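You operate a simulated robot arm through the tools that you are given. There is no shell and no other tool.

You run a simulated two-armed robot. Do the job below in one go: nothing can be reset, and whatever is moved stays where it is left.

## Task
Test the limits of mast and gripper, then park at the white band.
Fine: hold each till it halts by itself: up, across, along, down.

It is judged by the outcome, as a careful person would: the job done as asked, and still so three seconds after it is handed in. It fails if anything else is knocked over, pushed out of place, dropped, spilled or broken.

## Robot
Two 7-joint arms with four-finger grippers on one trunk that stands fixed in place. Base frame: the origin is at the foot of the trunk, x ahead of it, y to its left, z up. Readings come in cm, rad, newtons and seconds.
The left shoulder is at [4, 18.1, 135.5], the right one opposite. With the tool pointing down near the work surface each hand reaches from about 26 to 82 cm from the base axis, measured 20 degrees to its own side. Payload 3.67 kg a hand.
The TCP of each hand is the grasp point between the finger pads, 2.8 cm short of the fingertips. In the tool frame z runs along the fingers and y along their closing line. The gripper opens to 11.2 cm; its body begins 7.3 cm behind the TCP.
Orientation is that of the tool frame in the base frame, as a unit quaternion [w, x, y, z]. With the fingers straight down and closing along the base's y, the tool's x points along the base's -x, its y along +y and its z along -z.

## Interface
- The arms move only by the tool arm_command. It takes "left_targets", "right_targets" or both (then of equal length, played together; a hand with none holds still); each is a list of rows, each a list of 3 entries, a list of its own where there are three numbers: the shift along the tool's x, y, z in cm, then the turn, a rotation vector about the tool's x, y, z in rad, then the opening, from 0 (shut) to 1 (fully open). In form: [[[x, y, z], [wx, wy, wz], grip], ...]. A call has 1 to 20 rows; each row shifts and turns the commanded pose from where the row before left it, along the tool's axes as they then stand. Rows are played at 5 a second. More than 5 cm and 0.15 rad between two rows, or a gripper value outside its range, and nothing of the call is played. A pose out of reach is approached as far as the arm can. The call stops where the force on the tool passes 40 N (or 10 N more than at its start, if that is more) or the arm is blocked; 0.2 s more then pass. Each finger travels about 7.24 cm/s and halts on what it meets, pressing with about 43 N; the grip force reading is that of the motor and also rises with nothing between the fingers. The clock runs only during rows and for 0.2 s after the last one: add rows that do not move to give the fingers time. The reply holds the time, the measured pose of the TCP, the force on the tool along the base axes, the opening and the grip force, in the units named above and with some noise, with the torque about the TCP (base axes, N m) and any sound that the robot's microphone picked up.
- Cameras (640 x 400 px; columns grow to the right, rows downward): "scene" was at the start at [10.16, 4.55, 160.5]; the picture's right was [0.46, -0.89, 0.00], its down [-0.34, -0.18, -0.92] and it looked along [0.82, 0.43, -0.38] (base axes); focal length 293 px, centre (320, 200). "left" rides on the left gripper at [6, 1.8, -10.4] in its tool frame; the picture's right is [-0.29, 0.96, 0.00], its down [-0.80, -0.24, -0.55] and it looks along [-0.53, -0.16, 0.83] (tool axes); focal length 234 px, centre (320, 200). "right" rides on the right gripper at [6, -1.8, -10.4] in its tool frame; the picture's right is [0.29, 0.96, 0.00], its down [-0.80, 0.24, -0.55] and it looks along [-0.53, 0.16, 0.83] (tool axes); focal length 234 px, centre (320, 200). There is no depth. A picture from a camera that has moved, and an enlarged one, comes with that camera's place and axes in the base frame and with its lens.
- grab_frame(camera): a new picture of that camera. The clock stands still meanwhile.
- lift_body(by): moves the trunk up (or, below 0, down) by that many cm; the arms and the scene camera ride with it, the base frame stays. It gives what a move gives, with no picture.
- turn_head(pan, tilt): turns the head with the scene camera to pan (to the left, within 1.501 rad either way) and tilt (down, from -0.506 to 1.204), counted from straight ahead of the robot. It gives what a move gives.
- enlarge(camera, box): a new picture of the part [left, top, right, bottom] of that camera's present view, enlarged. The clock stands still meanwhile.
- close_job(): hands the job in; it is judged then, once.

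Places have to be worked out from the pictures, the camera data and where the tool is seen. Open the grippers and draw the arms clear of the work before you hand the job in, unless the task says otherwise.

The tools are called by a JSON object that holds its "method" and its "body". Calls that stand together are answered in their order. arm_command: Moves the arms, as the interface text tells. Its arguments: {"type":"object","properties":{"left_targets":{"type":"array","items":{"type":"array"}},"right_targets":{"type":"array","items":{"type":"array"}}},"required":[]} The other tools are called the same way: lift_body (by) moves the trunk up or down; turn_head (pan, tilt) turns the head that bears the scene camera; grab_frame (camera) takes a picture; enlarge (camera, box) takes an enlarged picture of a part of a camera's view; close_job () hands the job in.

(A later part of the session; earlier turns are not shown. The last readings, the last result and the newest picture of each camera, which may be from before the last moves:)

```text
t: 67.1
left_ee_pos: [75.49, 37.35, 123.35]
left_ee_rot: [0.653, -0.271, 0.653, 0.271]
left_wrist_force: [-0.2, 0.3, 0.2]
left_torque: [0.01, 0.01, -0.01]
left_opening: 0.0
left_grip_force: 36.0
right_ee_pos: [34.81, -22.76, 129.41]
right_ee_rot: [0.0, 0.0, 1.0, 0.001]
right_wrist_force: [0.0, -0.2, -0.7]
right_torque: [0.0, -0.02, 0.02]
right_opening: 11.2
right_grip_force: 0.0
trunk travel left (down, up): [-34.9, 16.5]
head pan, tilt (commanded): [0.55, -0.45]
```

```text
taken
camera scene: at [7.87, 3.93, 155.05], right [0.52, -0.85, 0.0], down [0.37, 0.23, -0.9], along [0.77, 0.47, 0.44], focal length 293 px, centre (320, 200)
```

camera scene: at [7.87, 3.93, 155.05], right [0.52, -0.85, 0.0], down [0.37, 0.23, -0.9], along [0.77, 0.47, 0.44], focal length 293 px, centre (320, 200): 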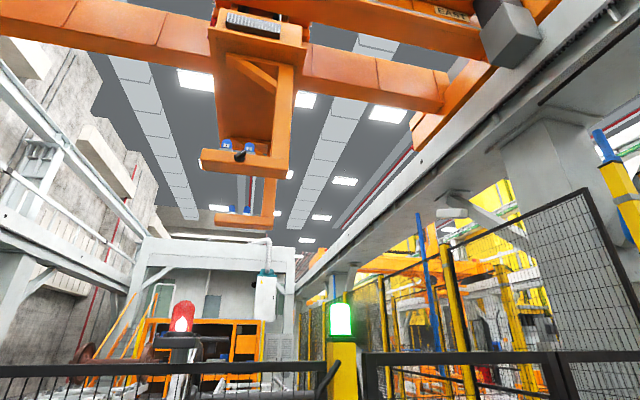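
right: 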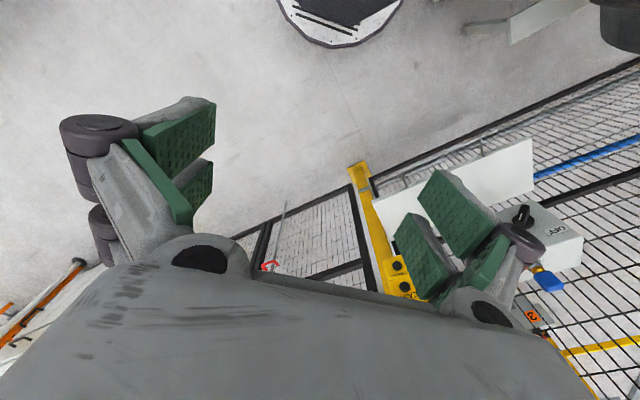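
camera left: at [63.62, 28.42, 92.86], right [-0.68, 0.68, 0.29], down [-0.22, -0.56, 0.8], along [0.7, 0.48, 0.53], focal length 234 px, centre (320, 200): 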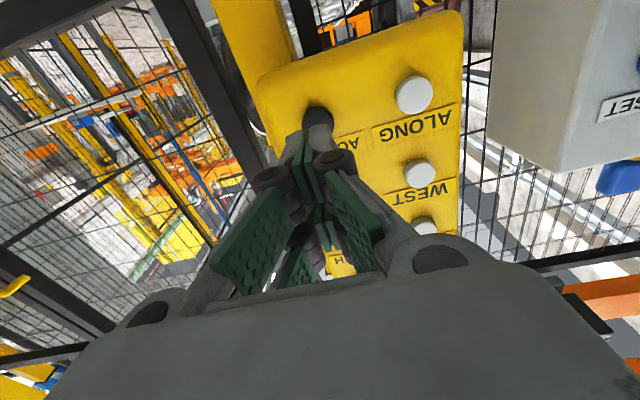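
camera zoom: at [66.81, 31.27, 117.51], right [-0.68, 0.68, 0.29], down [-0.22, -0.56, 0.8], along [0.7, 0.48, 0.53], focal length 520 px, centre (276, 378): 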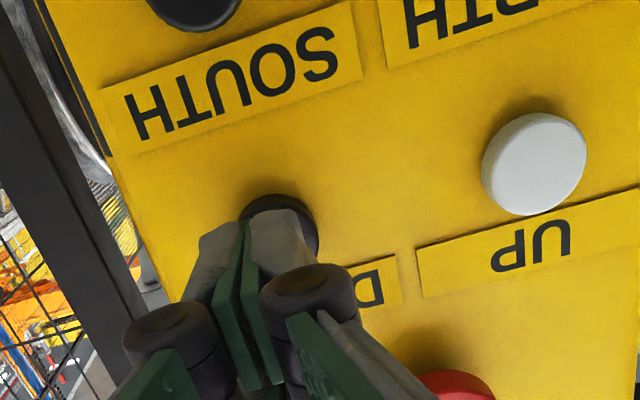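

Aligned with DOWN (lateral 27.0, z 123.4; button rim seen evenly round the tips). I approach and press DOWN, watching the descent in short holds.

{"method": "arm_command", "body": {"left_targets": [[[0, 0, 2.4], [0, 0, 0], 0], [[0, 0, 2.4], [0, 0, 0], 0], [[0, 0, 0.3], [0, 0, 0], 0], [[0, 0, 0.3], [0, 0, 0], 0], [[0, 0, 0.4], [0, 0, 0], 0]]}}

{"method": "grab_frame", "body": {"camera": "scene"}}

```text
t: 68.3
left_ee_pos: [79.43, 40.99, 123.39]
left_ee_rot: [0.653, -0.271, 0.653, 0.27]
left_wrist_force: [-2.4, -1.4, -0.4]
left_torque: [-0.04, 0.01, 0.03]
left_opening: 0.61
left_grip_force: 35.6
right_ee_pos: [34.79, -22.7, 129.47]
right_ee_rot: [0.0, 0.0, 1.0, 0.002]
right_wrist_force: [0.1, -1.3, -0.4]
right_torque: [0.0, -0.01, -0.01]
right_opening: 11.18
right_grip_force: 0.1
trunk travel left (down, up): [-34.9, 16.5]
head pan, tilt (commanded): [0.55, -0.45]
heard: click
```

```text
taken
camera scene: at [7.85, 3.85, 155.05], right [0.52, -0.85, 0.0], down [0.37, 0.23, -0.9], along [0.77, 0.47, 0.44], focal length 293 px, centre (320, 200)
```

scene: 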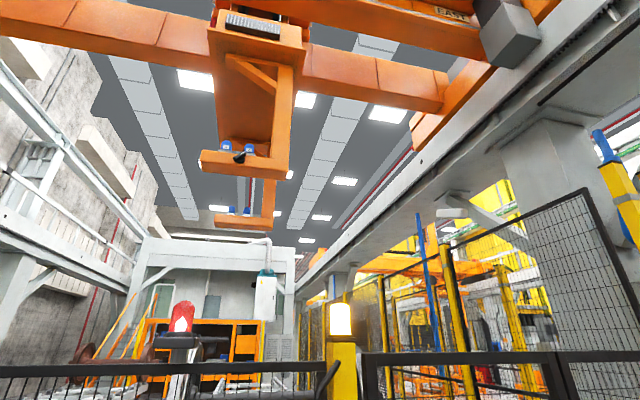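

DOWN clicked and the lamp is amber; contact is light so I add 2.5 mm and hold in short bursts.

{"method": "arm_command", "body": {"left_targets": [[[0, 0, 0.25], [0, 0, 0], 0], [[0, 0, 0], [0, 0, 0], 0], [[0, 0, 0], [0, 0, 0], 0], [[0, 0, 0], [0, 0, 0], 0], [[0, 0, 0], [0, 0, 0], 0]]}}

{"method": "grab_frame", "body": {"camera": "scene"}}

```text
t: 69.5
left_ee_pos: [79.49, 41.19, 123.41]
left_ee_rot: [0.654, -0.271, 0.653, 0.27]
left_wrist_force: [-8.4, -5.3, -3.7]
left_torque: [-0.08, 0.06, 0.1]
left_opening: 0.63
left_grip_force: 35.8
right_ee_pos: [34.79, -22.67, 129.59]
right_ee_rot: [0.0, -0.001, 1.0, 0.001]
right_wrist_force: [-0.3, 0.8, 0.2]
right_torque: [0.04, 0.01, 0.03]
right_opening: 11.2
right_grip_force: 0.1
trunk travel left (down, up): [-34.9, 16.5]
head pan, tilt (commanded): [0.55, -0.45]
```

```text
taken
camera scene: at [7.81, 3.81, 155.06], right [0.52, -0.85, 0.0], down [0.37, 0.23, -0.9], along [0.77, 0.47, 0.44], focal length 293 px, centre (320, 200)
```

scene: 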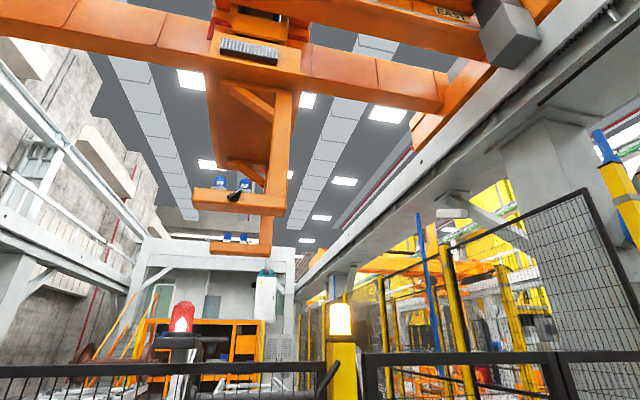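

The mast is descending. I hold on and look again.

{"method": "arm_command", "body": {"left_targets": [[[0, 0, 0], [0, 0, 0], 0], [[0, 0, 0], [0, 0, 0], 0], [[0, 0, 0], [0, 0, 0], 0], [[0, 0, 0], [0, 0, 0], 0], [[0, 0, 0], [0, 0, 0], 0], [[0, 0, 0], [0, 0, 0], 0], [[0, 0, 0], [0, 0, 0], 0], [[0, 0, 0], [0, 0, 0], 0]]}}

{"method": "grab_frame", "body": {"camera": "scene"}}

```text
t: 71.3
left_ee_pos: [79.6, 41.11, 123.56]
left_ee_rot: [0.653, -0.271, 0.653, 0.271]
left_wrist_force: [-7.0, -7.3, -2.7]
left_torque: [-0.06, 0.01, 0.02]
left_opening: 0.57
left_grip_force: 35.6
right_ee_pos: [34.9, -22.68, 129.64]
right_ee_rot: [0.0, 0.0, 1.0, 0.001]
right_wrist_force: [-0.3, 0.5, -0.7]
right_torque: [0.01, -0.02, 0.03]
right_opening: 11.18
right_grip_force: 0.0
trunk travel left (down, up): [-34.9, 16.5]
head pan, tilt (commanded): [0.55, -0.45]
```

```text
taken
camera scene: at [7.82, 3.78, 155.06], right [0.52, -0.85, 0.0], down [0.37, 0.23, -0.9], along [0.77, 0.47, 0.44], focal length 293 px, centre (320, 200)
```

scene: 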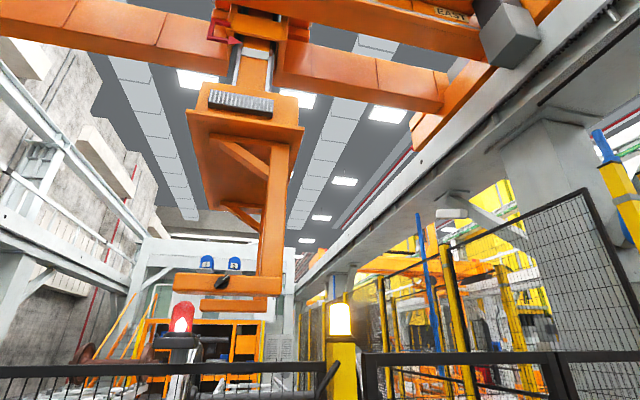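

White band is just passing the pointer again; the descent is clear of obstacles so far. I continue to hold DOWN.

{"method": "arm_command", "body": {"left_targets": [[[0, 0, 0], [0, 0, 0], 0], [[0, 0, 0], [0, 0, 0], 0], [[0, 0, 0], [0, 0, 0], 0], [[0, 0, 0], [0, 0, 0], 0], [[0, 0, 0], [0, 0, 0], 0], [[0, 0, 0], [0, 0, 0], 0]]}}

{"method": "grab_frame", "body": {"camera": "scene"}}

```text
t: 72.7
left_ee_pos: [79.53, 41.18, 123.36]
left_ee_rot: [0.653, -0.272, 0.653, 0.272]
left_wrist_force: [-5.6, -7.3, -1.1]
left_torque: [0.02, 0.03, 0.02]
left_opening: 0.59
left_grip_force: 35.5
right_ee_pos: [34.75, -22.71, 129.52]
right_ee_rot: [0.0, 0.001, 1.0, 0.0]
right_wrist_force: [0.5, -0.1, 0.4]
right_torque: [0.03, -0.02, 0.0]
right_opening: 11.19
right_grip_force: 0.0
trunk travel left (down, up): [-34.9, 16.5]
head pan, tilt (commanded): [0.55, -0.45]
```

```text
taken
camera scene: at [7.81, 3.77, 155.06], right [0.52, -0.85, 0.0], down [0.37, 0.23, -0.9], along [0.77, 0.47, 0.44], focal length 293 px, centre (320, 200)
```

scene: 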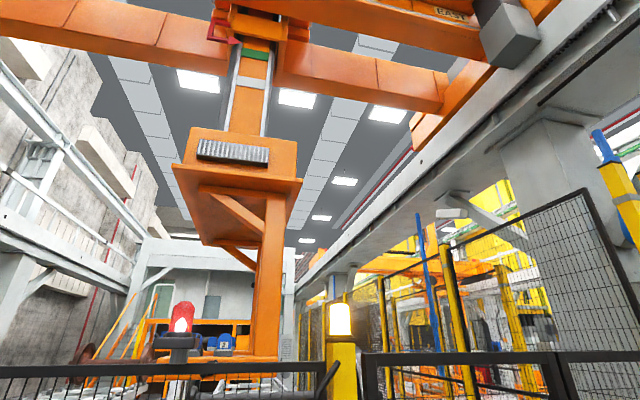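

The green band has passed the pointer; still amber and moving down with nothing in its way visible. I hold another second and look.

{"method": "arm_command", "body": {"left_targets": [[[0, 0, 0], [0, 0, 0], 0], [[0, 0, 0], [0, 0, 0], 0], [[0, 0, 0], [0, 0, 0], 0], [[0, 0, 0], [0, 0, 0], 0]]}}

{"method": "grab_frame", "body": {"camera": "scene"}}

```text
t: 73.7
left_ee_pos: [79.6, 41.16, 123.46]
left_ee_rot: [0.653, -0.271, 0.653, 0.271]
left_wrist_force: [-6.4, -5.8, -0.6]
left_torque: [0.0, -0.01, 0.01]
left_opening: 0.62
left_grip_force: 35.9
right_ee_pos: [34.8, -22.83, 129.5]
right_ee_rot: [-0.001, 0.0, 1.0, 0.001]
right_wrist_force: [-0.4, 0.3, 0.5]
right_torque: [0.01, 0.01, -0.02]
right_opening: 11.19
right_grip_force: 0.1
trunk travel left (down, up): [-34.9, 16.5]
head pan, tilt (commanded): [0.55, -0.45]
```

```text
taken
camera scene: at [7.81, 3.77, 155.06], right [0.52, -0.85, 0.0], down [0.37, 0.23, -0.9], along [0.77, 0.47, 0.44], focal length 293 px, centre (320, 200)
```

scene: 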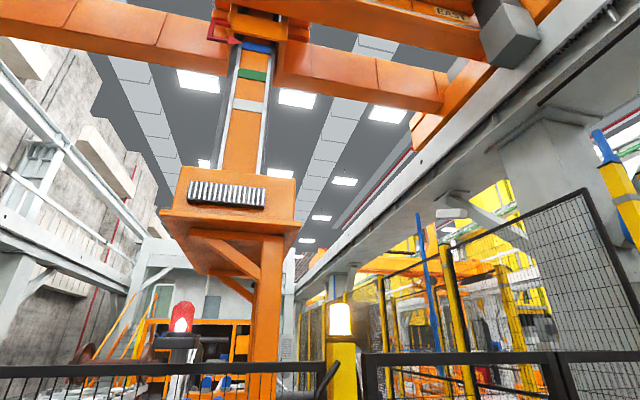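

A blue band now shows above the green. It is still lowering, so I tilt the head down while holding, to watch the hook's lower end.

{"method": "turn_head", "body": {"pan": 0.55, "tilt": 0.0}}

{"method": "grab_frame", "body": {"camera": "scene"}}

```text
t: 74.6
left_ee_pos: [79.47, 41.18, 123.48]
left_ee_rot: [0.653, -0.271, 0.653, 0.271]
left_wrist_force: [-5.9, -6.5, 0.3]
left_torque: [-0.01, 0.0, 0.0]
left_opening: 0.6
left_grip_force: 36.2
right_ee_pos: [34.87, -22.85, 129.43]
right_ee_rot: [-0.001, 0.0, 1.0, 0.001]
right_wrist_force: [-0.5, 0.2, -0.7]
right_torque: [0.01, -0.01, -0.01]
right_opening: 11.19
right_grip_force: 0.0
trunk travel left (down, up): [-34.9, 16.5]
head pan, tilt (commanded): [0.55, 0.0]
```

```text
taken
camera scene: at [9.5, 4.81, 151.4], right [0.52, -0.85, 0.0], down [0.0, 0.0, -1.0], along [0.85, 0.52, 0.0], focal length 293 px, centre (320, 200)
```

scene: 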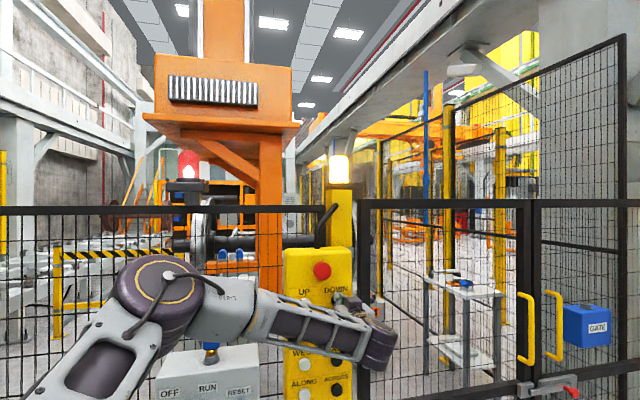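

Still moving (amber); the hook comes down in the free space in front of the wheelset. I keep holding.

{"method": "arm_command", "body": {"left_targets": [[[0, 0, 0], [0, 0, 0], 0], [[0, 0, 0], [0, 0, 0], 0], [[0, 0, 0], [0, 0, 0], 0], [[0, 0, 0], [0, 0, 0], 0], [[0, 0, 0], [0, 0, 0], 0]]}}

{"method": "grab_frame", "body": {"camera": "scene"}}

```text
t: 75.8
left_ee_pos: [79.61, 41.07, 123.33]
left_ee_rot: [0.653, -0.27, 0.653, 0.27]
left_wrist_force: [-5.6, -7.2, -0.2]
left_torque: [0.01, -0.01, 0.01]
left_opening: 0.6
left_grip_force: 36.2
right_ee_pos: [34.76, -22.75, 129.53]
right_ee_rot: [0.0, 0.0, 1.0, 0.001]
right_wrist_force: [0.5, 1.2, -0.4]
right_torque: [0.02, 0.02, 0.02]
right_opening: 11.2
right_grip_force: 0.1
trunk travel left (down, up): [-34.9, 16.5]
head pan, tilt (commanded): [0.55, 0.0]
```

```text
taken
camera scene: at [9.5, 4.81, 151.39], right [0.52, -0.85, 0.0], down [0.0, 0.0, -1.0], along [0.85, 0.52, 0.0], focal length 293 px, centre (320, 200)
```

scene: 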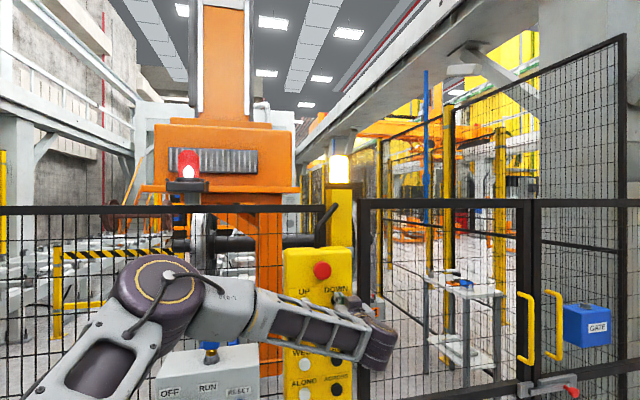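

Still descending under amber. I hold further.

{"method": "arm_command", "body": {"left_targets": [[[0, 0, 0], [0, 0, 0], 0], [[0, 0, 0], [0, 0, 0], 0], [[0, 0, 0], [0, 0, 0], 0], [[0, 0, 0], [0, 0, 0], 0], [[0, 0, 0], [0, 0, 0], 0]]}}

{"method": "grab_frame", "body": {"camera": "scene"}}

```text
t: 77.0
left_ee_pos: [79.56, 41.1, 123.47]
left_ee_rot: [0.653, -0.27, 0.653, 0.27]
left_wrist_force: [-6.8, -5.9, 0.4]
left_torque: [0.0, 0.01, 0.0]
left_opening: 0.6
left_grip_force: 35.9
right_ee_pos: [34.78, -22.74, 129.5]
right_ee_rot: [0.0, 0.001, 1.0, 0.0]
right_wrist_force: [-0.2, 0.4, -0.5]
right_torque: [0.0, 0.04, -0.02]
right_opening: 11.19
right_grip_force: 0.1
trunk travel left (down, up): [-34.9, 16.5]
head pan, tilt (commanded): [0.55, 0.0]
```

```text
taken
camera scene: at [9.5, 4.81, 151.39], right [0.52, -0.85, 0.0], down [0.0, 0.0, -1.0], along [0.85, 0.52, 0.0], focal length 293 px, centre (320, 200)
```

scene: 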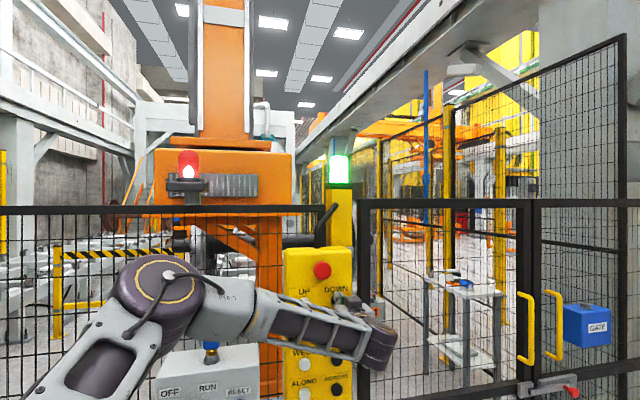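

Lamp green: the mast seems to have reached its lower limit. I hold one more second, with the head tilted up to the mast bands, to confirm.

{"method": "arm_command", "body": {"left_targets": [[[0, 0, 0], [0, 0, 0], 0], [[0, 0, 0], [0, 0, 0], 0], [[0, 0, 0], [0, 0, 0], 0], [[0, 0, 0], [0, 0, 0], 0], [[0, 0, 0], [0, 0, 0], 0]]}}

{"method": "grab_frame", "body": {"camera": "scene"}}

{"method": "turn_head", "body": {"pan": 0.55, "tilt": -0.45}}

{"method": "grab_frame", "body": {"camera": "scene"}}

{"method": "enlarge", "body": {"camera": "scene", "box": [150, 0, 350, 200]}}

```text
t: 78.2
left_ee_pos: [79.39, 41.22, 123.43]
left_ee_rot: [0.653, -0.271, 0.653, 0.271]
left_wrist_force: [-5.9, -6.3, 0.5]
left_torque: [-0.03, 0.03, 0.01]
left_opening: 0.6
left_grip_force: 35.3
right_ee_pos: [34.7, -22.8, 129.63]
right_ee_rot: [0.001, 0.001, 1.0, 0.0]
right_wrist_force: [-0.2, -1.6, 0.2]
right_torque: [0.02, -0.01, -0.03]
right_opening: 11.18
right_grip_force: 0.1
trunk travel left (down, up): [-34.9, 16.5]
head pan, tilt (commanded): [0.55, 0.0]
```

```text
taken
camera scene: at [9.5, 4.81, 151.39], right [0.52, -0.85, 0.0], down [0.0, 0.0, -1.0], along [0.85, 0.52, 0.0], focal length 293 px, centre (320, 200)
```

scene: 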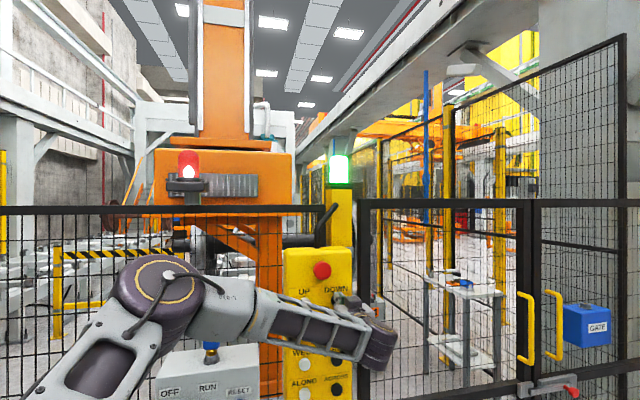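

```text
t: 79.1
left_ee_pos: [79.51, 41.17, 123.45]
left_ee_rot: [0.653, -0.27, 0.653, 0.27]
left_wrist_force: [-6.4, -6.7, 0.3]
left_torque: [0.0, 0.03, 0.01]
left_opening: 0.62
left_grip_force: 35.8
right_ee_pos: [34.78, -22.73, 129.45]
right_ee_rot: [0.001, 0.001, 1.0, 0.001]
right_wrist_force: [0.0, -0.8, 0.8]
right_torque: [0.02, 0.01, 0.02]
right_opening: 11.23
right_grip_force: 0.0
trunk travel left (down, up): [-34.9, 16.5]
head pan, tilt (commanded): [0.55, -0.45]
```

```text
taken
camera scene: at [7.81, 3.77, 155.05], right [0.52, -0.85, 0.0], down [0.37, 0.23, -0.9], along [0.77, 0.47, 0.44], focal length 293 px, centre (320, 200)
```

scene: 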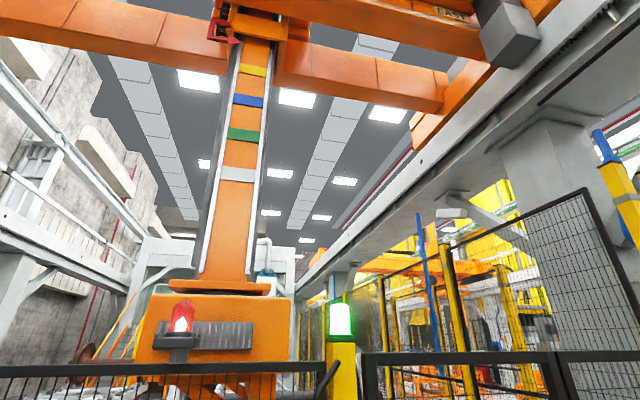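

```text
2.00 times, centred on (250, 100) of scene
camera zoom: at [7.81, 3.77, 155.05], right [0.52, -0.85, 0.0], down [0.37, 0.23, -0.9], along [0.77, 0.47, 0.44], focal length 586 px, centre (460, 400)
```

zoom: 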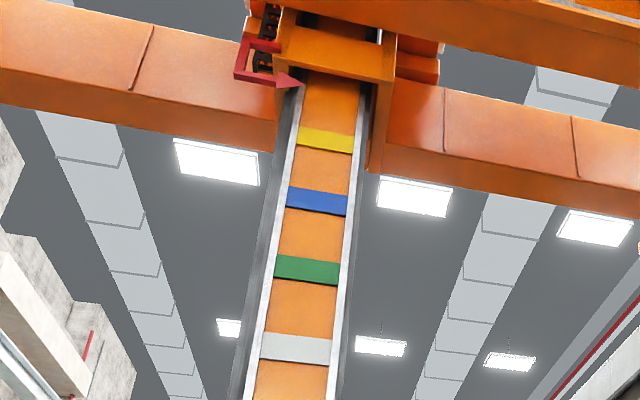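

DOWN has halted at its limit; the mast shows bands yellow, blue, green, white (about 30 cm apart, each ~10 cm tall), and moves ~23 cm/s. To park I must raise until the pointer is at the white band: I release DOWN, back off 5 cm and slide 9 cm left to UP.

{"method": "arm_command", "body": {"left_targets": [[[0, 0, -2.5], [0, 0, 0], 0], [[0, 0, -2.5], [0, 0, 0], 0], [[0, 3, 0], [0, 0, 0], 0], [[0, 3, 0], [0, 0, 0], 0], [[0, 3, 0], [0, 0, 0], 0], [[0, 0, 0], [0, 0, 0], 0]]}}

{"method": "enlarge", "body": {"camera": "left", "box": [200, 30, 480, 210]}}

{"method": "enlarge", "body": {"camera": "scene", "box": [200, 0, 300, 100]}}

```text
t: 80.5
left_ee_pos: [69.71, 44.29, 123.31]
left_ee_rot: [0.653, -0.271, 0.654, 0.27]
left_wrist_force: [-1.3, 0.2, -0.1]
left_torque: [0.03, -0.03, -0.04]
left_opening: 0.0
left_grip_force: 35.8
right_ee_pos: [34.89, -22.61, 129.44]
right_ee_rot: [-0.001, -0.001, 1.0, 0.001]
right_wrist_force: [-0.1, 1.1, 0.6]
right_torque: [0.0, 0.01, -0.02]
right_opening: 11.19
right_grip_force: 0.0
trunk travel left (down, up): [-34.9, 16.5]
head pan, tilt (commanded): [0.55, -0.45]
```

```text
2.22 times, centred on (340, 120) of left
camera zoom: at [61.07, 38.17, 117.39], right [-0.68, 0.68, 0.29], down [-0.22, -0.56, 0.8], along [0.7, 0.48, 0.53], focal length 520 px, centre (276, 378)
```

zoom: 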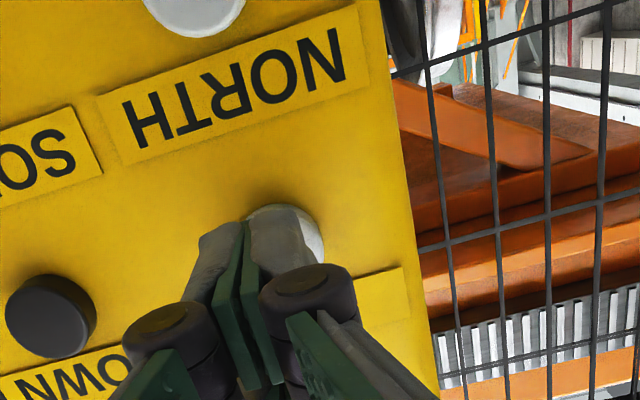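

```text
4.00 times, centred on (250, 50) of scene
camera zoom: at [8.0, 3.91, 155.04], right [0.52, -0.85, 0.0], down [0.37, 0.23, -0.9], along [0.77, 0.47, 0.43], focal length 1173 px, centre (600, 800)
```

zoom: 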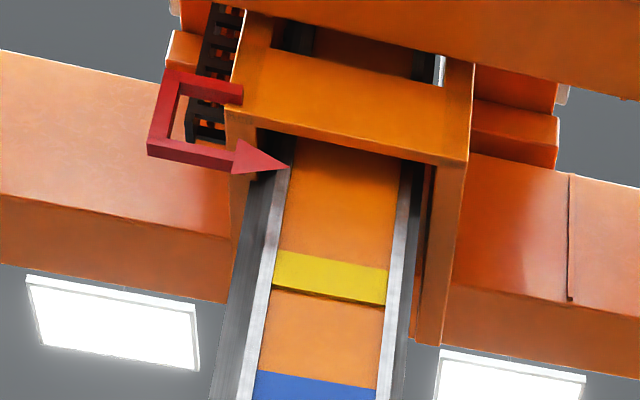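

Aligned on UP again (lateral 18.0, z 123.3). I press UP and hold about 3.5 s, which should bring the green band near the pointer, then check.

{"method": "arm_command", "body": {"left_targets": [[[0, 0, 2], [0, 0, 0], 0], [[0, 0, 2], [0, 0, 0], 0], [[0, 0, 0.3], [0, 0, 0], 0], [[0, 0, 0.3], [0, 0, 0], 0], [[0, 0, 0.4], [0, 0, 0], 0]]}}

{"method": "enlarge", "body": {"camera": "scene", "box": [150, 0, 350, 200]}}

```text
t: 81.7
left_ee_pos: [72.98, 47.62, 123.48]
left_ee_rot: [0.654, -0.271, 0.653, 0.271]
left_wrist_force: [-5.0, -3.7, -1.3]
left_torque: [-0.03, 0.0, 0.02]
left_opening: 0.59
left_grip_force: 35.7
right_ee_pos: [34.77, -22.9, 129.54]
right_ee_rot: [0.0, 0.001, 1.0, 0.002]
right_wrist_force: [-0.5, -0.3, -0.5]
right_torque: [0.03, -0.01, -0.02]
right_opening: 11.2
right_grip_force: 0.0
trunk travel left (down, up): [-34.9, 16.5]
head pan, tilt (commanded): [0.55, -0.45]
heard: click
```

```text
2.00 times, centred on (250, 100) of scene
camera zoom: at [7.79, 3.81, 155.06], right [0.52, -0.85, 0.0], down [0.37, 0.23, -0.9], along [0.77, 0.47, 0.44], focal length 586 px, centre (460, 400)
```

zoom: 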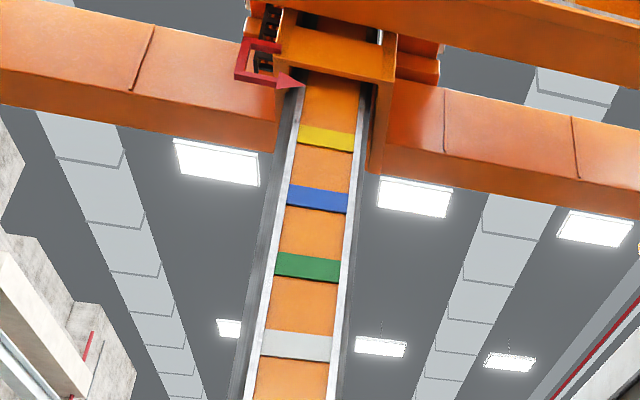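

UP engaged and the mast just starts to rise. I hold for 3 s and check.

{"method": "arm_command", "body": {"left_targets": [[[0, 0, 0.1], [0, 0, 0], 0], [[0, 0, 0], [0, 0, 0], 0], [[0, 0, 0], [0, 0, 0], 0], [[0, 0, 0], [0, 0, 0], 0], [[0, 0, 0], [0, 0, 0], 0], [[0, 0, 0], [0, 0, 0], 0], [[0, 0, 0], [0, 0, 0], 0], [[0, 0, 0], [0, 0, 0], 0], [[0, 0, 0], [0, 0, 0], 0], [[0, 0, 0], [0, 0, 0], 0], [[0, 0, 0], [0, 0, 0], 0], [[0, 0, 0], [0, 0, 0], 0], [[0, 0, 0], [0, 0, 0], 0], [[0, 0, 0], [0, 0, 0], 0]]}}

{"method": "enlarge", "body": {"camera": "scene", "box": [150, 0, 350, 200]}}

```text
t: 84.7
left_ee_pos: [73.12, 47.49, 123.41]
left_ee_rot: [0.653, -0.272, 0.653, 0.272]
left_wrist_force: [-7.7, -7.1, -2.8]
left_torque: [-0.05, 0.03, 0.01]
left_opening: 0.61
left_grip_force: 35.2
right_ee_pos: [34.89, -22.8, 129.48]
right_ee_rot: [0.001, 0.001, 1.0, 0.001]
right_wrist_force: [-0.2, -1.1, -0.1]
right_torque: [-0.02, 0.03, 0.0]
right_opening: 11.19
right_grip_force: 0.1
trunk travel left (down, up): [-34.9, 16.5]
head pan, tilt (commanded): [0.55, -0.45]
```

```text
2.00 times, centred on (250, 100) of scene
camera zoom: at [7.81, 3.79, 155.06], right [0.52, -0.85, 0.0], down [0.37, 0.23, -0.9], along [0.77, 0.47, 0.44], focal length 586 px, centre (460, 400)
```

zoom: 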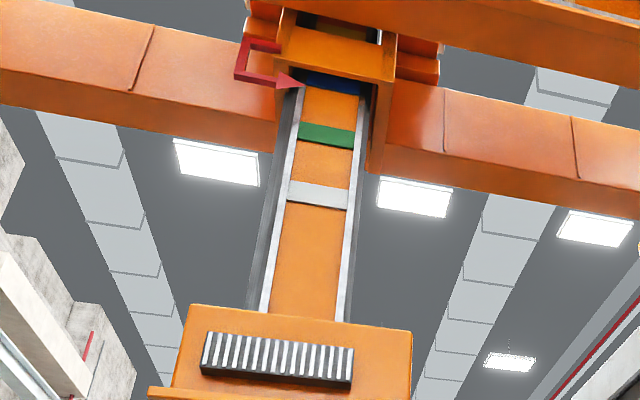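

The blue band is at the pointer; the white band needs about 55 cm more, i.e. ~2.7 s at 20 cm/s. I hold 2.0 s more, then check closely.

{"method": "arm_command", "body": {"left_targets": [[[0, 0, 0], [0, 0, 0], 0], [[0, 0, 0], [0, 0, 0], 0], [[0, 0, 0], [0, 0, 0], 0], [[0, 0, 0], [0, 0, 0], 0], [[0, 0, 0], [0, 0, 0], 0], [[0, 0, 0], [0, 0, 0], 0], [[0, 0, 0], [0, 0, 0], 0], [[0, 0, 0], [0, 0, 0], 0], [[0, 0, 0], [0, 0, 0], 0]]}}

{"method": "enlarge", "body": {"camera": "scene", "box": [200, 0, 300, 100]}}

```text
t: 86.7
left_ee_pos: [73.26, 47.46, 123.36]
left_ee_rot: [0.654, -0.271, 0.652, 0.271]
left_wrist_force: [-7.0, -6.1, -1.2]
left_torque: [-0.04, 0.0, 0.01]
left_opening: 0.62
left_grip_force: 36.3
right_ee_pos: [34.75, -22.76, 129.54]
right_ee_rot: [0.0, -0.001, 1.0, 0.002]
right_wrist_force: [-0.5, -0.5, -0.9]
right_torque: [0.0, 0.0, -0.01]
right_opening: 11.22
right_grip_force: 0.1
trunk travel left (down, up): [-34.9, 16.5]
head pan, tilt (commanded): [0.55, -0.45]
```

```text
4.00 times, centred on (250, 50) of scene
camera zoom: at [7.8, 3.77, 155.06], right [0.52, -0.85, 0.0], down [0.37, 0.23, -0.9], along [0.77, 0.47, 0.44], focal length 1173 px, centre (600, 800)
```

zoom: 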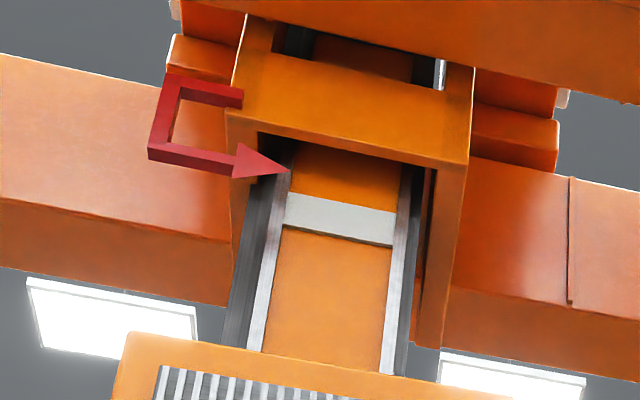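

The white band is about 11 cm (apparent) below the pointer tip, but seen from below there's parallax since the pointer stands in front of the mast face. I release now, back off, and measure the true offset from different trunk heights before the final jog.

{"method": "arm_command", "body": {"left_targets": [[[0, 0, -3], [0, 0, 0], 0], [[0, 0, -3], [0, 0, 0], 0], [[0, 0, -2], [0, 0, 0], 0], [[0, 0, 0], [0, 0, 0], 0]]}}

{"method": "enlarge", "body": {"camera": "scene", "box": [220, 20, 270, 70]}}

{"method": "enlarge", "body": {"camera": "scene", "box": [200, 0, 300, 100]}}

{"method": "lift_body", "body": {"by": 16.3}}

{"method": "grab_frame", "body": {"camera": "scene"}}

{"method": "enlarge", "body": {"camera": "scene", "box": [220, 30, 270, 80]}}

```text
t: 87.7
left_ee_pos: [67.66, 42.14, 123.39]
left_ee_rot: [0.653, -0.272, 0.653, 0.271]
left_wrist_force: [0.4, -0.2, -0.6]
left_torque: [0.06, -0.02, 0.0]
left_opening: 0.01
left_grip_force: 35.0
right_ee_pos: [34.95, -22.64, 129.55]
right_ee_rot: [0.0, 0.0, 1.0, 0.0]
right_wrist_force: [-0.7, 0.2, 0.3]
right_torque: [0.01, 0.01, -0.02]
right_opening: 11.21
right_grip_force: 0.1
trunk travel left (down, up): [-34.9, 16.5]
head pan, tilt (commanded): [0.55, -0.45]
```

```text
8.00 times, centred on (245, 45) of scene
camera zoom: at [7.95, 3.93, 155.05], right [0.52, -0.85, 0.0], down [0.37, 0.23, -0.9], along [0.77, 0.47, 0.43], focal length 2345 px, centre (920, 1440)
```

zoom: 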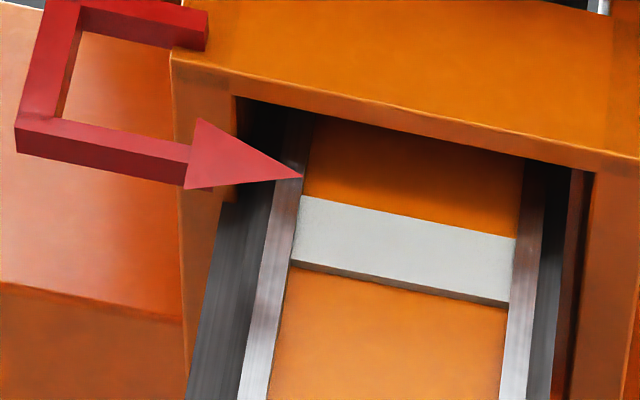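

```text
4.00 times, centred on (250, 50) of scene
camera zoom: at [7.95, 3.93, 155.05], right [0.52, -0.85, 0.0], down [0.37, 0.23, -0.9], along [0.77, 0.47, 0.43], focal length 1173 px, centre (600, 800)
```

zoom: 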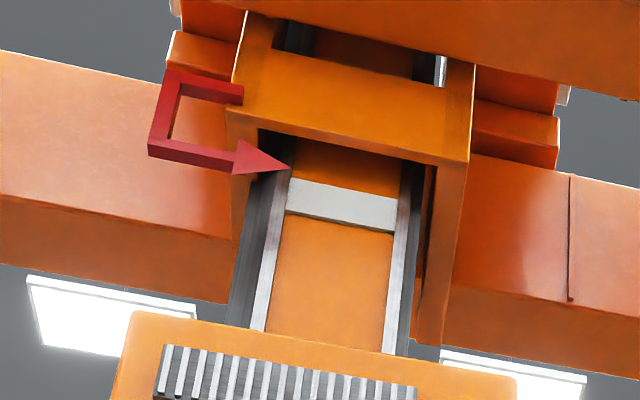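

```text
t: 89.5
left_ee_pos: [67.73, 42.13, 139.67]
left_ee_rot: [0.653, -0.271, 0.653, 0.272]
left_wrist_force: [0.1, 0.1, -0.3]
left_torque: [-0.02, -0.01, 0.02]
left_opening: 0.0
left_grip_force: 35.6
right_ee_pos: [34.91, -22.65, 145.84]
right_ee_rot: [0.001, 0.0, 1.0, 0.0]
right_wrist_force: [0.2, 0.1, -0.2]
right_torque: [0.0, 0.0, 0.03]
right_opening: 11.2
right_grip_force: 0.1
trunk travel left (down, up): [-51.2, 0.2]
head pan, tilt (commanded): [0.55, -0.45]
```

```text
taken
camera scene: at [7.93, 3.91, 171.38], right [0.52, -0.85, 0.0], down [0.37, 0.23, -0.9], along [0.77, 0.47, 0.43], focal length 293 px, centre (320, 200)
```

scene: 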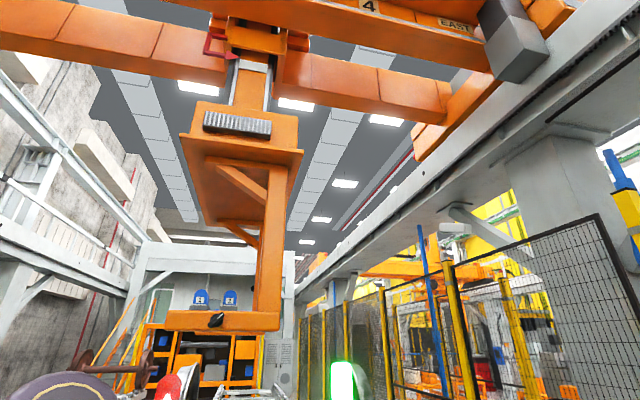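

```text
8.00 times, centred on (245, 55) of scene
camera zoom: at [7.93, 3.91, 171.38], right [0.52, -0.85, 0.0], down [0.37, 0.23, -0.9], along [0.77, 0.47, 0.43], focal length 2345 px, centre (920, 1360)
```

zoom: 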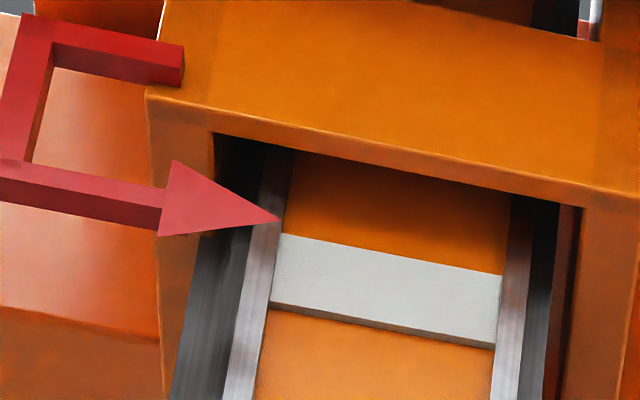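

Triangulating the two heights gives the tip ≈7.7 cm in front of the band's face: tip at z≈353.6, white band ≈352.1–361.5 – so the pointer already lies on the white band, perhaps ~3 cm below its middle. I'll get a longer baseline by lowering the trunk 41 cm to sharpen that.

{"method": "lift_body", "body": {"by": -41}}

{"method": "turn_head", "body": {"pan": 0.55, "tilt": -0.5}}

{"method": "grab_frame", "body": {"camera": "scene"}}

{"method": "enlarge", "body": {"camera": "scene", "box": [215, 10, 265, 60]}}

```text
refused: -41 is not a number from -40 to 40
```

```text
t: 90.2
left_ee_pos: [67.79, 42.17, 139.68]
left_ee_rot: [0.652, -0.272, 0.654, 0.27]
left_wrist_force: [-0.8, -0.1, -0.2]
left_torque: [-0.02, 0.02, 0.03]
left_opening: 0.02
left_grip_force: 35.2
right_ee_pos: [34.97, -22.66, 145.83]
right_ee_rot: [0.0, 0.001, 1.0, 0.002]
right_wrist_force: [0.6, -1.1, 0.1]
right_torque: [-0.02, 0.03, 0.04]
right_opening: 11.22
right_grip_force: 0.1
trunk travel left (down, up): [-51.2, 0.2]
head pan, tilt (commanded): [0.55, -0.499]
```

```text
taken
camera scene: at [7.67, 3.74, 171.69], right [0.52, -0.85, 0.0], down [0.41, 0.25, -0.88], along [0.75, 0.46, 0.48], focal length 293 px, centre (320, 200)
```

scene: 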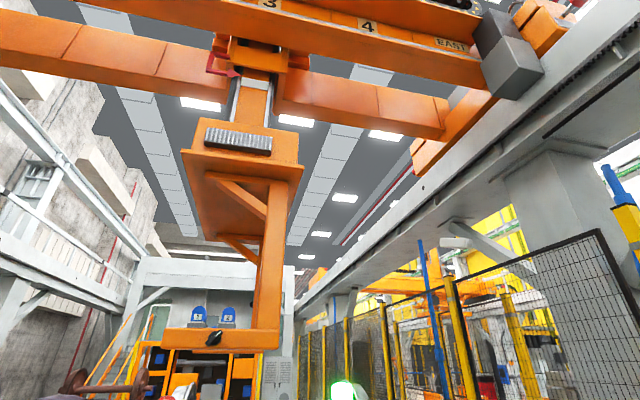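

```text
8.00 times, centred on (240, 35) of scene
camera zoom: at [7.67, 3.74, 171.69], right [0.52, -0.85, 0.0], down [0.41, 0.25, -0.88], along [0.75, 0.46, 0.48], focal length 2345 px, centre (960, 1520)
```

zoom: 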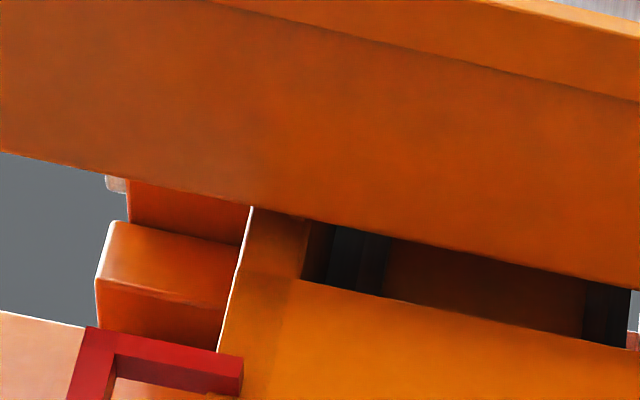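

The lift is limited to 40 cm a call. With the tilt now at -0.5, I take the high-position close-up first, then lower 40 cm and take the same.

{"method": "enlarge", "body": {"camera": "scene", "box": [215, 45, 265, 95]}}

{"method": "lift_body", "body": {"by": -40}}

{"method": "grab_frame", "body": {"camera": "scene"}}

{"method": "enlarge", "body": {"camera": "scene", "box": [220, 15, 270, 65]}}

```text
8.00 times, centred on (240, 70) of scene
camera zoom: at [7.67, 3.74, 171.69], right [0.52, -0.85, 0.0], down [0.41, 0.25, -0.88], along [0.75, 0.46, 0.48], focal length 2345 px, centre (960, 1240)
```

zoom: 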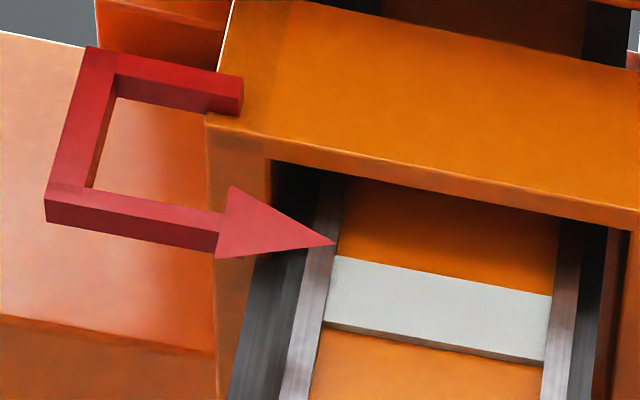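

```text
t: 94.0
left_ee_pos: [67.77, 42.05, 99.8]
left_ee_rot: [0.653, -0.271, 0.653, 0.271]
left_wrist_force: [-0.3, -0.2, -0.3]
left_torque: [-0.04, 0.02, 0.02]
left_opening: 0.04
left_grip_force: 35.8
right_ee_pos: [34.87, -22.55, 105.77]
right_ee_rot: [0.0, 0.001, 1.0, 0.001]
right_wrist_force: [0.2, 0.1, 0.5]
right_torque: [-0.03, -0.01, -0.02]
right_opening: 11.22
right_grip_force: 0.0
trunk travel left (down, up): [-11.2, 40.2]
head pan, tilt (commanded): [0.55, -0.499]
```

```text
taken
camera scene: at [7.65, 3.75, 131.72], right [0.52, -0.85, 0.0], down [0.41, 0.25, -0.88], along [0.75, 0.46, 0.48], focal length 293 px, centre (320, 200)
```

scene: 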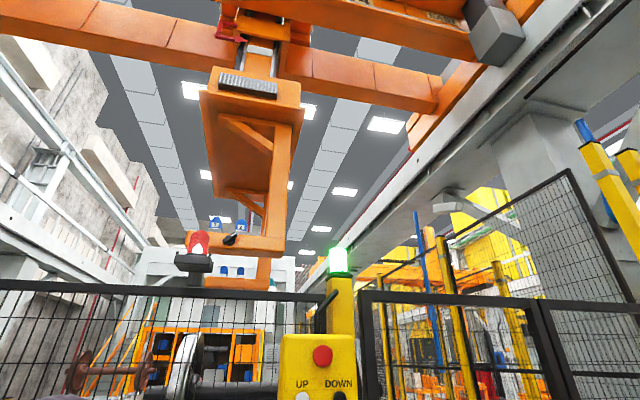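

```text
8.00 times, centred on (245, 40) of scene
camera zoom: at [7.65, 3.75, 131.72], right [0.52, -0.85, 0.0], down [0.41, 0.25, -0.88], along [0.75, 0.46, 0.48], focal length 2345 px, centre (920, 1480)
```

zoom: 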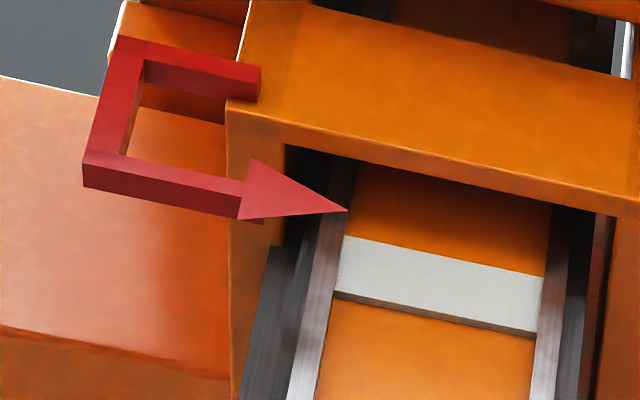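

With the 40 cm baseline (and the pointer visibly standing in front of the trolley's front plane), the tip is ~8 cm in front of the band and about 3–4 cm below the white band's middle – right near its lower edge. So the mast should come down ~4 cm: I go to DOWN for one very short jog.

{"method": "lift_body", "body": {"by": 23.6}}

{"method": "arm_command", "body": {"left_targets": [[[0, -2.95, 0], [0, 0, 0], 0], [[0, -2.95, 0], [0, 0, 0], 0], [[0, -2.95, 0], [0, 0, 0], 0], [[0, 0, 2.2], [0, 0, 0], 0], [[0, 0, 2.2], [0, 0, 0], 0], [[0, 0, 2.2], [0, 0, 0], 0], [[0, 0, 0], [0, 0, 0], 0]]}}

{"method": "enlarge", "body": {"camera": "left", "box": [200, 30, 480, 210]}}

{"method": "enlarge", "body": {"camera": "scene", "box": [215, 30, 265, 80]}}

```text
t: 96.5
left_ee_pos: [67.61, 42.13, 123.18]
left_ee_rot: [0.653, -0.271, 0.653, 0.271]
left_wrist_force: [0.5, -0.6, 0.1]
left_torque: [0.01, 0.0, 0.0]
left_opening: 0.0
left_grip_force: 35.8
right_ee_pos: [34.95, -22.65, 129.39]
right_ee_rot: [0.0, 0.0, 1.0, 0.0]
right_wrist_force: [0.8, 0.3, -0.1]
right_torque: [0.0, 0.03, 0.0]
right_opening: 11.19
right_grip_force: 0.0
trunk travel left (down, up): [-34.8, 16.6]
head pan, tilt (commanded): [0.55, -0.499]
```

```text
t: 98.1
left_ee_pos: [78.66, 40.59, 123.16]
left_ee_rot: [0.653, -0.271, 0.653, 0.271]
left_wrist_force: [-0.2, 0.5, -0.8]
left_torque: [0.01, 0.01, 0.01]
left_opening: 0.01
left_grip_force: 35.3
right_ee_pos: [34.81, -22.7, 129.49]
right_ee_rot: [0.0, 0.0, 1.0, 0.001]
right_wrist_force: [-0.4, -0.1, 0.2]
right_torque: [-0.02, 0.0, -0.01]
right_opening: 11.21
right_grip_force: 0.1
trunk travel left (down, up): [-34.8, 16.6]
head pan, tilt (commanded): [0.55, -0.499]
```

```text
2.22 times, centred on (340, 120) of left
camera zoom: at [70.02, 34.43, 117.37], right [-0.68, 0.68, 0.29], down [-0.22, -0.56, 0.8], along [0.7, 0.48, 0.53], focal length 520 px, centre (276, 378)
```

zoom: 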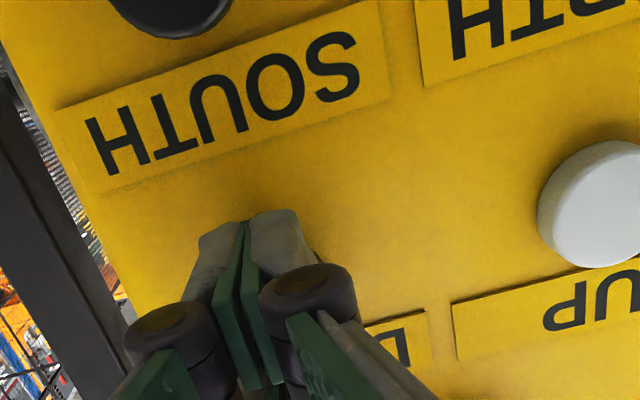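

```text
8.00 times, centred on (240, 55) of scene
camera zoom: at [7.62, 3.74, 155.29], right [0.52, -0.85, 0.0], down [0.41, 0.25, -0.88], along [0.75, 0.46, 0.48], focal length 2345 px, centre (960, 1360)
```

zoom: 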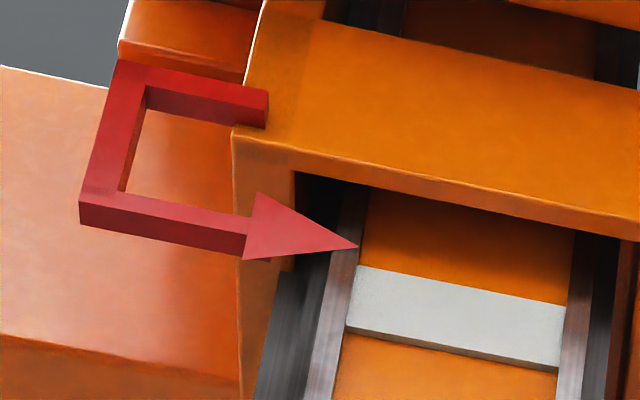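

The reference close-up confirms the estimate; the hand is ~0.6 cm short of DOWN. I do one quick tap – press and release in the same call.

{"method": "arm_command", "body": {"left_targets": [[[0, 0, 1.15], [0, 0, 0], 0], [[0, 0, -2.5], [0, 0, 0], 0], [[0, 0, 0], [0, 0, 0], 0]]}}

{"method": "enlarge", "body": {"camera": "scene", "box": [215, 30, 265, 80]}}

```text
t: 98.9
left_ee_pos: [77.83, 39.67, 123.43]
left_ee_rot: [0.653, -0.271, 0.653, 0.271]
left_wrist_force: [1.3, 0.1, 0.4]
left_torque: [0.0, 0.01, 0.01]
left_opening: 0.0
left_grip_force: 35.2
right_ee_pos: [34.94, -22.51, 129.28]
right_ee_rot: [0.0, 0.0, 1.0, 0.001]
right_wrist_force: [-0.3, 1.2, -0.1]
right_torque: [-0.02, 0.03, -0.02]
right_opening: 11.2
right_grip_force: 0.0
trunk travel left (down, up): [-34.8, 16.6]
head pan, tilt (commanded): [0.55, -0.499]
heard: click
```

```text
8.00 times, centred on (240, 55) of scene
camera zoom: at [7.71, 3.77, 155.28], right [0.52, -0.85, 0.0], down [0.41, 0.25, -0.88], along [0.75, 0.46, 0.48], focal length 2345 px, centre (960, 1360)
```

zoom: 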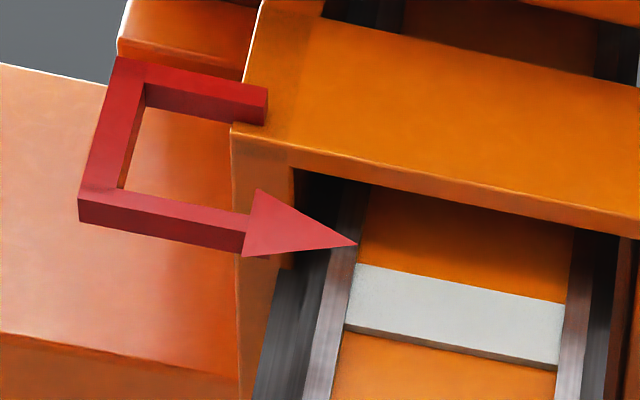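

The tap clicked but was too short to move the mast visibly (there is a start-up delay). I tap again with one extra 0.2 s of hold.

{"method": "arm_command", "body": {"left_targets": [[[0, 0, 2.4], [0, 0, 0], 0], [[0, 0, 0], [0, 0, 0], 0], [[0, 0, -2.5], [0, 0, 0], 0], [[0, 0, 0], [0, 0, 0], 0]]}}

{"method": "enlarge", "body": {"camera": "scene", "box": [215, 30, 265, 80]}}

```text
t: 99.9
left_ee_pos: [77.64, 39.57, 123.31]
left_ee_rot: [0.653, -0.271, 0.653, 0.271]
left_wrist_force: [0.0, 0.1, -0.1]
left_torque: [-0.01, 0.03, -0.01]
left_opening: 0.0
left_grip_force: 35.9
right_ee_pos: [34.85, -22.71, 129.39]
right_ee_rot: [0.001, 0.0, 1.0, 0.0]
right_wrist_force: [0.6, 0.5, 0.4]
right_torque: [0.02, 0.02, -0.01]
right_opening: 11.2
right_grip_force: 0.0
trunk travel left (down, up): [-34.8, 16.6]
head pan, tilt (commanded): [0.55, -0.499]
heard: click
```

```text
8.00 times, centred on (240, 55) of scene
camera zoom: at [7.67, 3.76, 155.28], right [0.52, -0.85, 0.0], down [0.41, 0.25, -0.88], along [0.75, 0.46, 0.48], focal length 2345 px, centre (960, 1360)
```

zoom: 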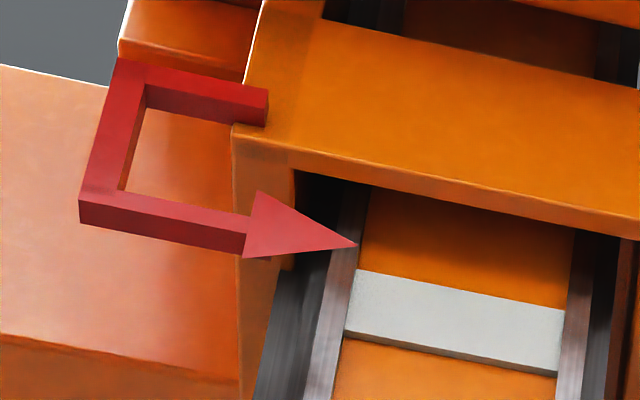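

The mast moved down just under 1 cm (band now ~5 px lower). I need about 2.5 cm more, so I tap with two rows of hold.

{"method": "arm_command", "body": {"left_targets": [[[0, 0, 2.55], [0, 0, 0], 0], [[0, 0, 0], [0, 0, 0], 0], [[0, 0, 0], [0, 0, 0], 0], [[0, 0, -2.5], [0, 0, 0], 0], [[0, 0, 0], [0, 0, 0], 0]]}}

{"method": "enlarge", "body": {"camera": "scene", "box": [215, 30, 265, 80]}}

```text
t: 101.1
left_ee_pos: [77.73, 39.49, 123.34]
left_ee_rot: [0.653, -0.272, 0.653, 0.272]
left_wrist_force: [0.6, -0.2, -0.1]
left_torque: [0.02, -0.02, 0.0]
left_opening: 0.0
left_grip_force: 35.6
right_ee_pos: [34.89, -22.73, 129.35]
right_ee_rot: [0.0, 0.0, 1.0, 0.001]
right_wrist_force: [-0.1, 0.7, -0.5]
right_torque: [-0.01, 0.0, 0.02]
right_opening: 11.21
right_grip_force: 0.0
trunk travel left (down, up): [-34.8, 16.6]
head pan, tilt (commanded): [0.55, -0.499]
heard: click
```

```text
8.00 times, centred on (240, 55) of scene
camera zoom: at [7.69, 3.76, 155.28], right [0.52, -0.85, 0.0], down [0.41, 0.25, -0.88], along [0.75, 0.46, 0.48], focal length 2345 px, centre (960, 1360)
```

zoom: 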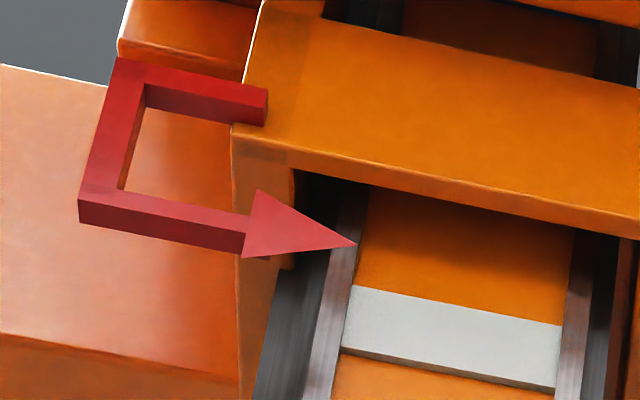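

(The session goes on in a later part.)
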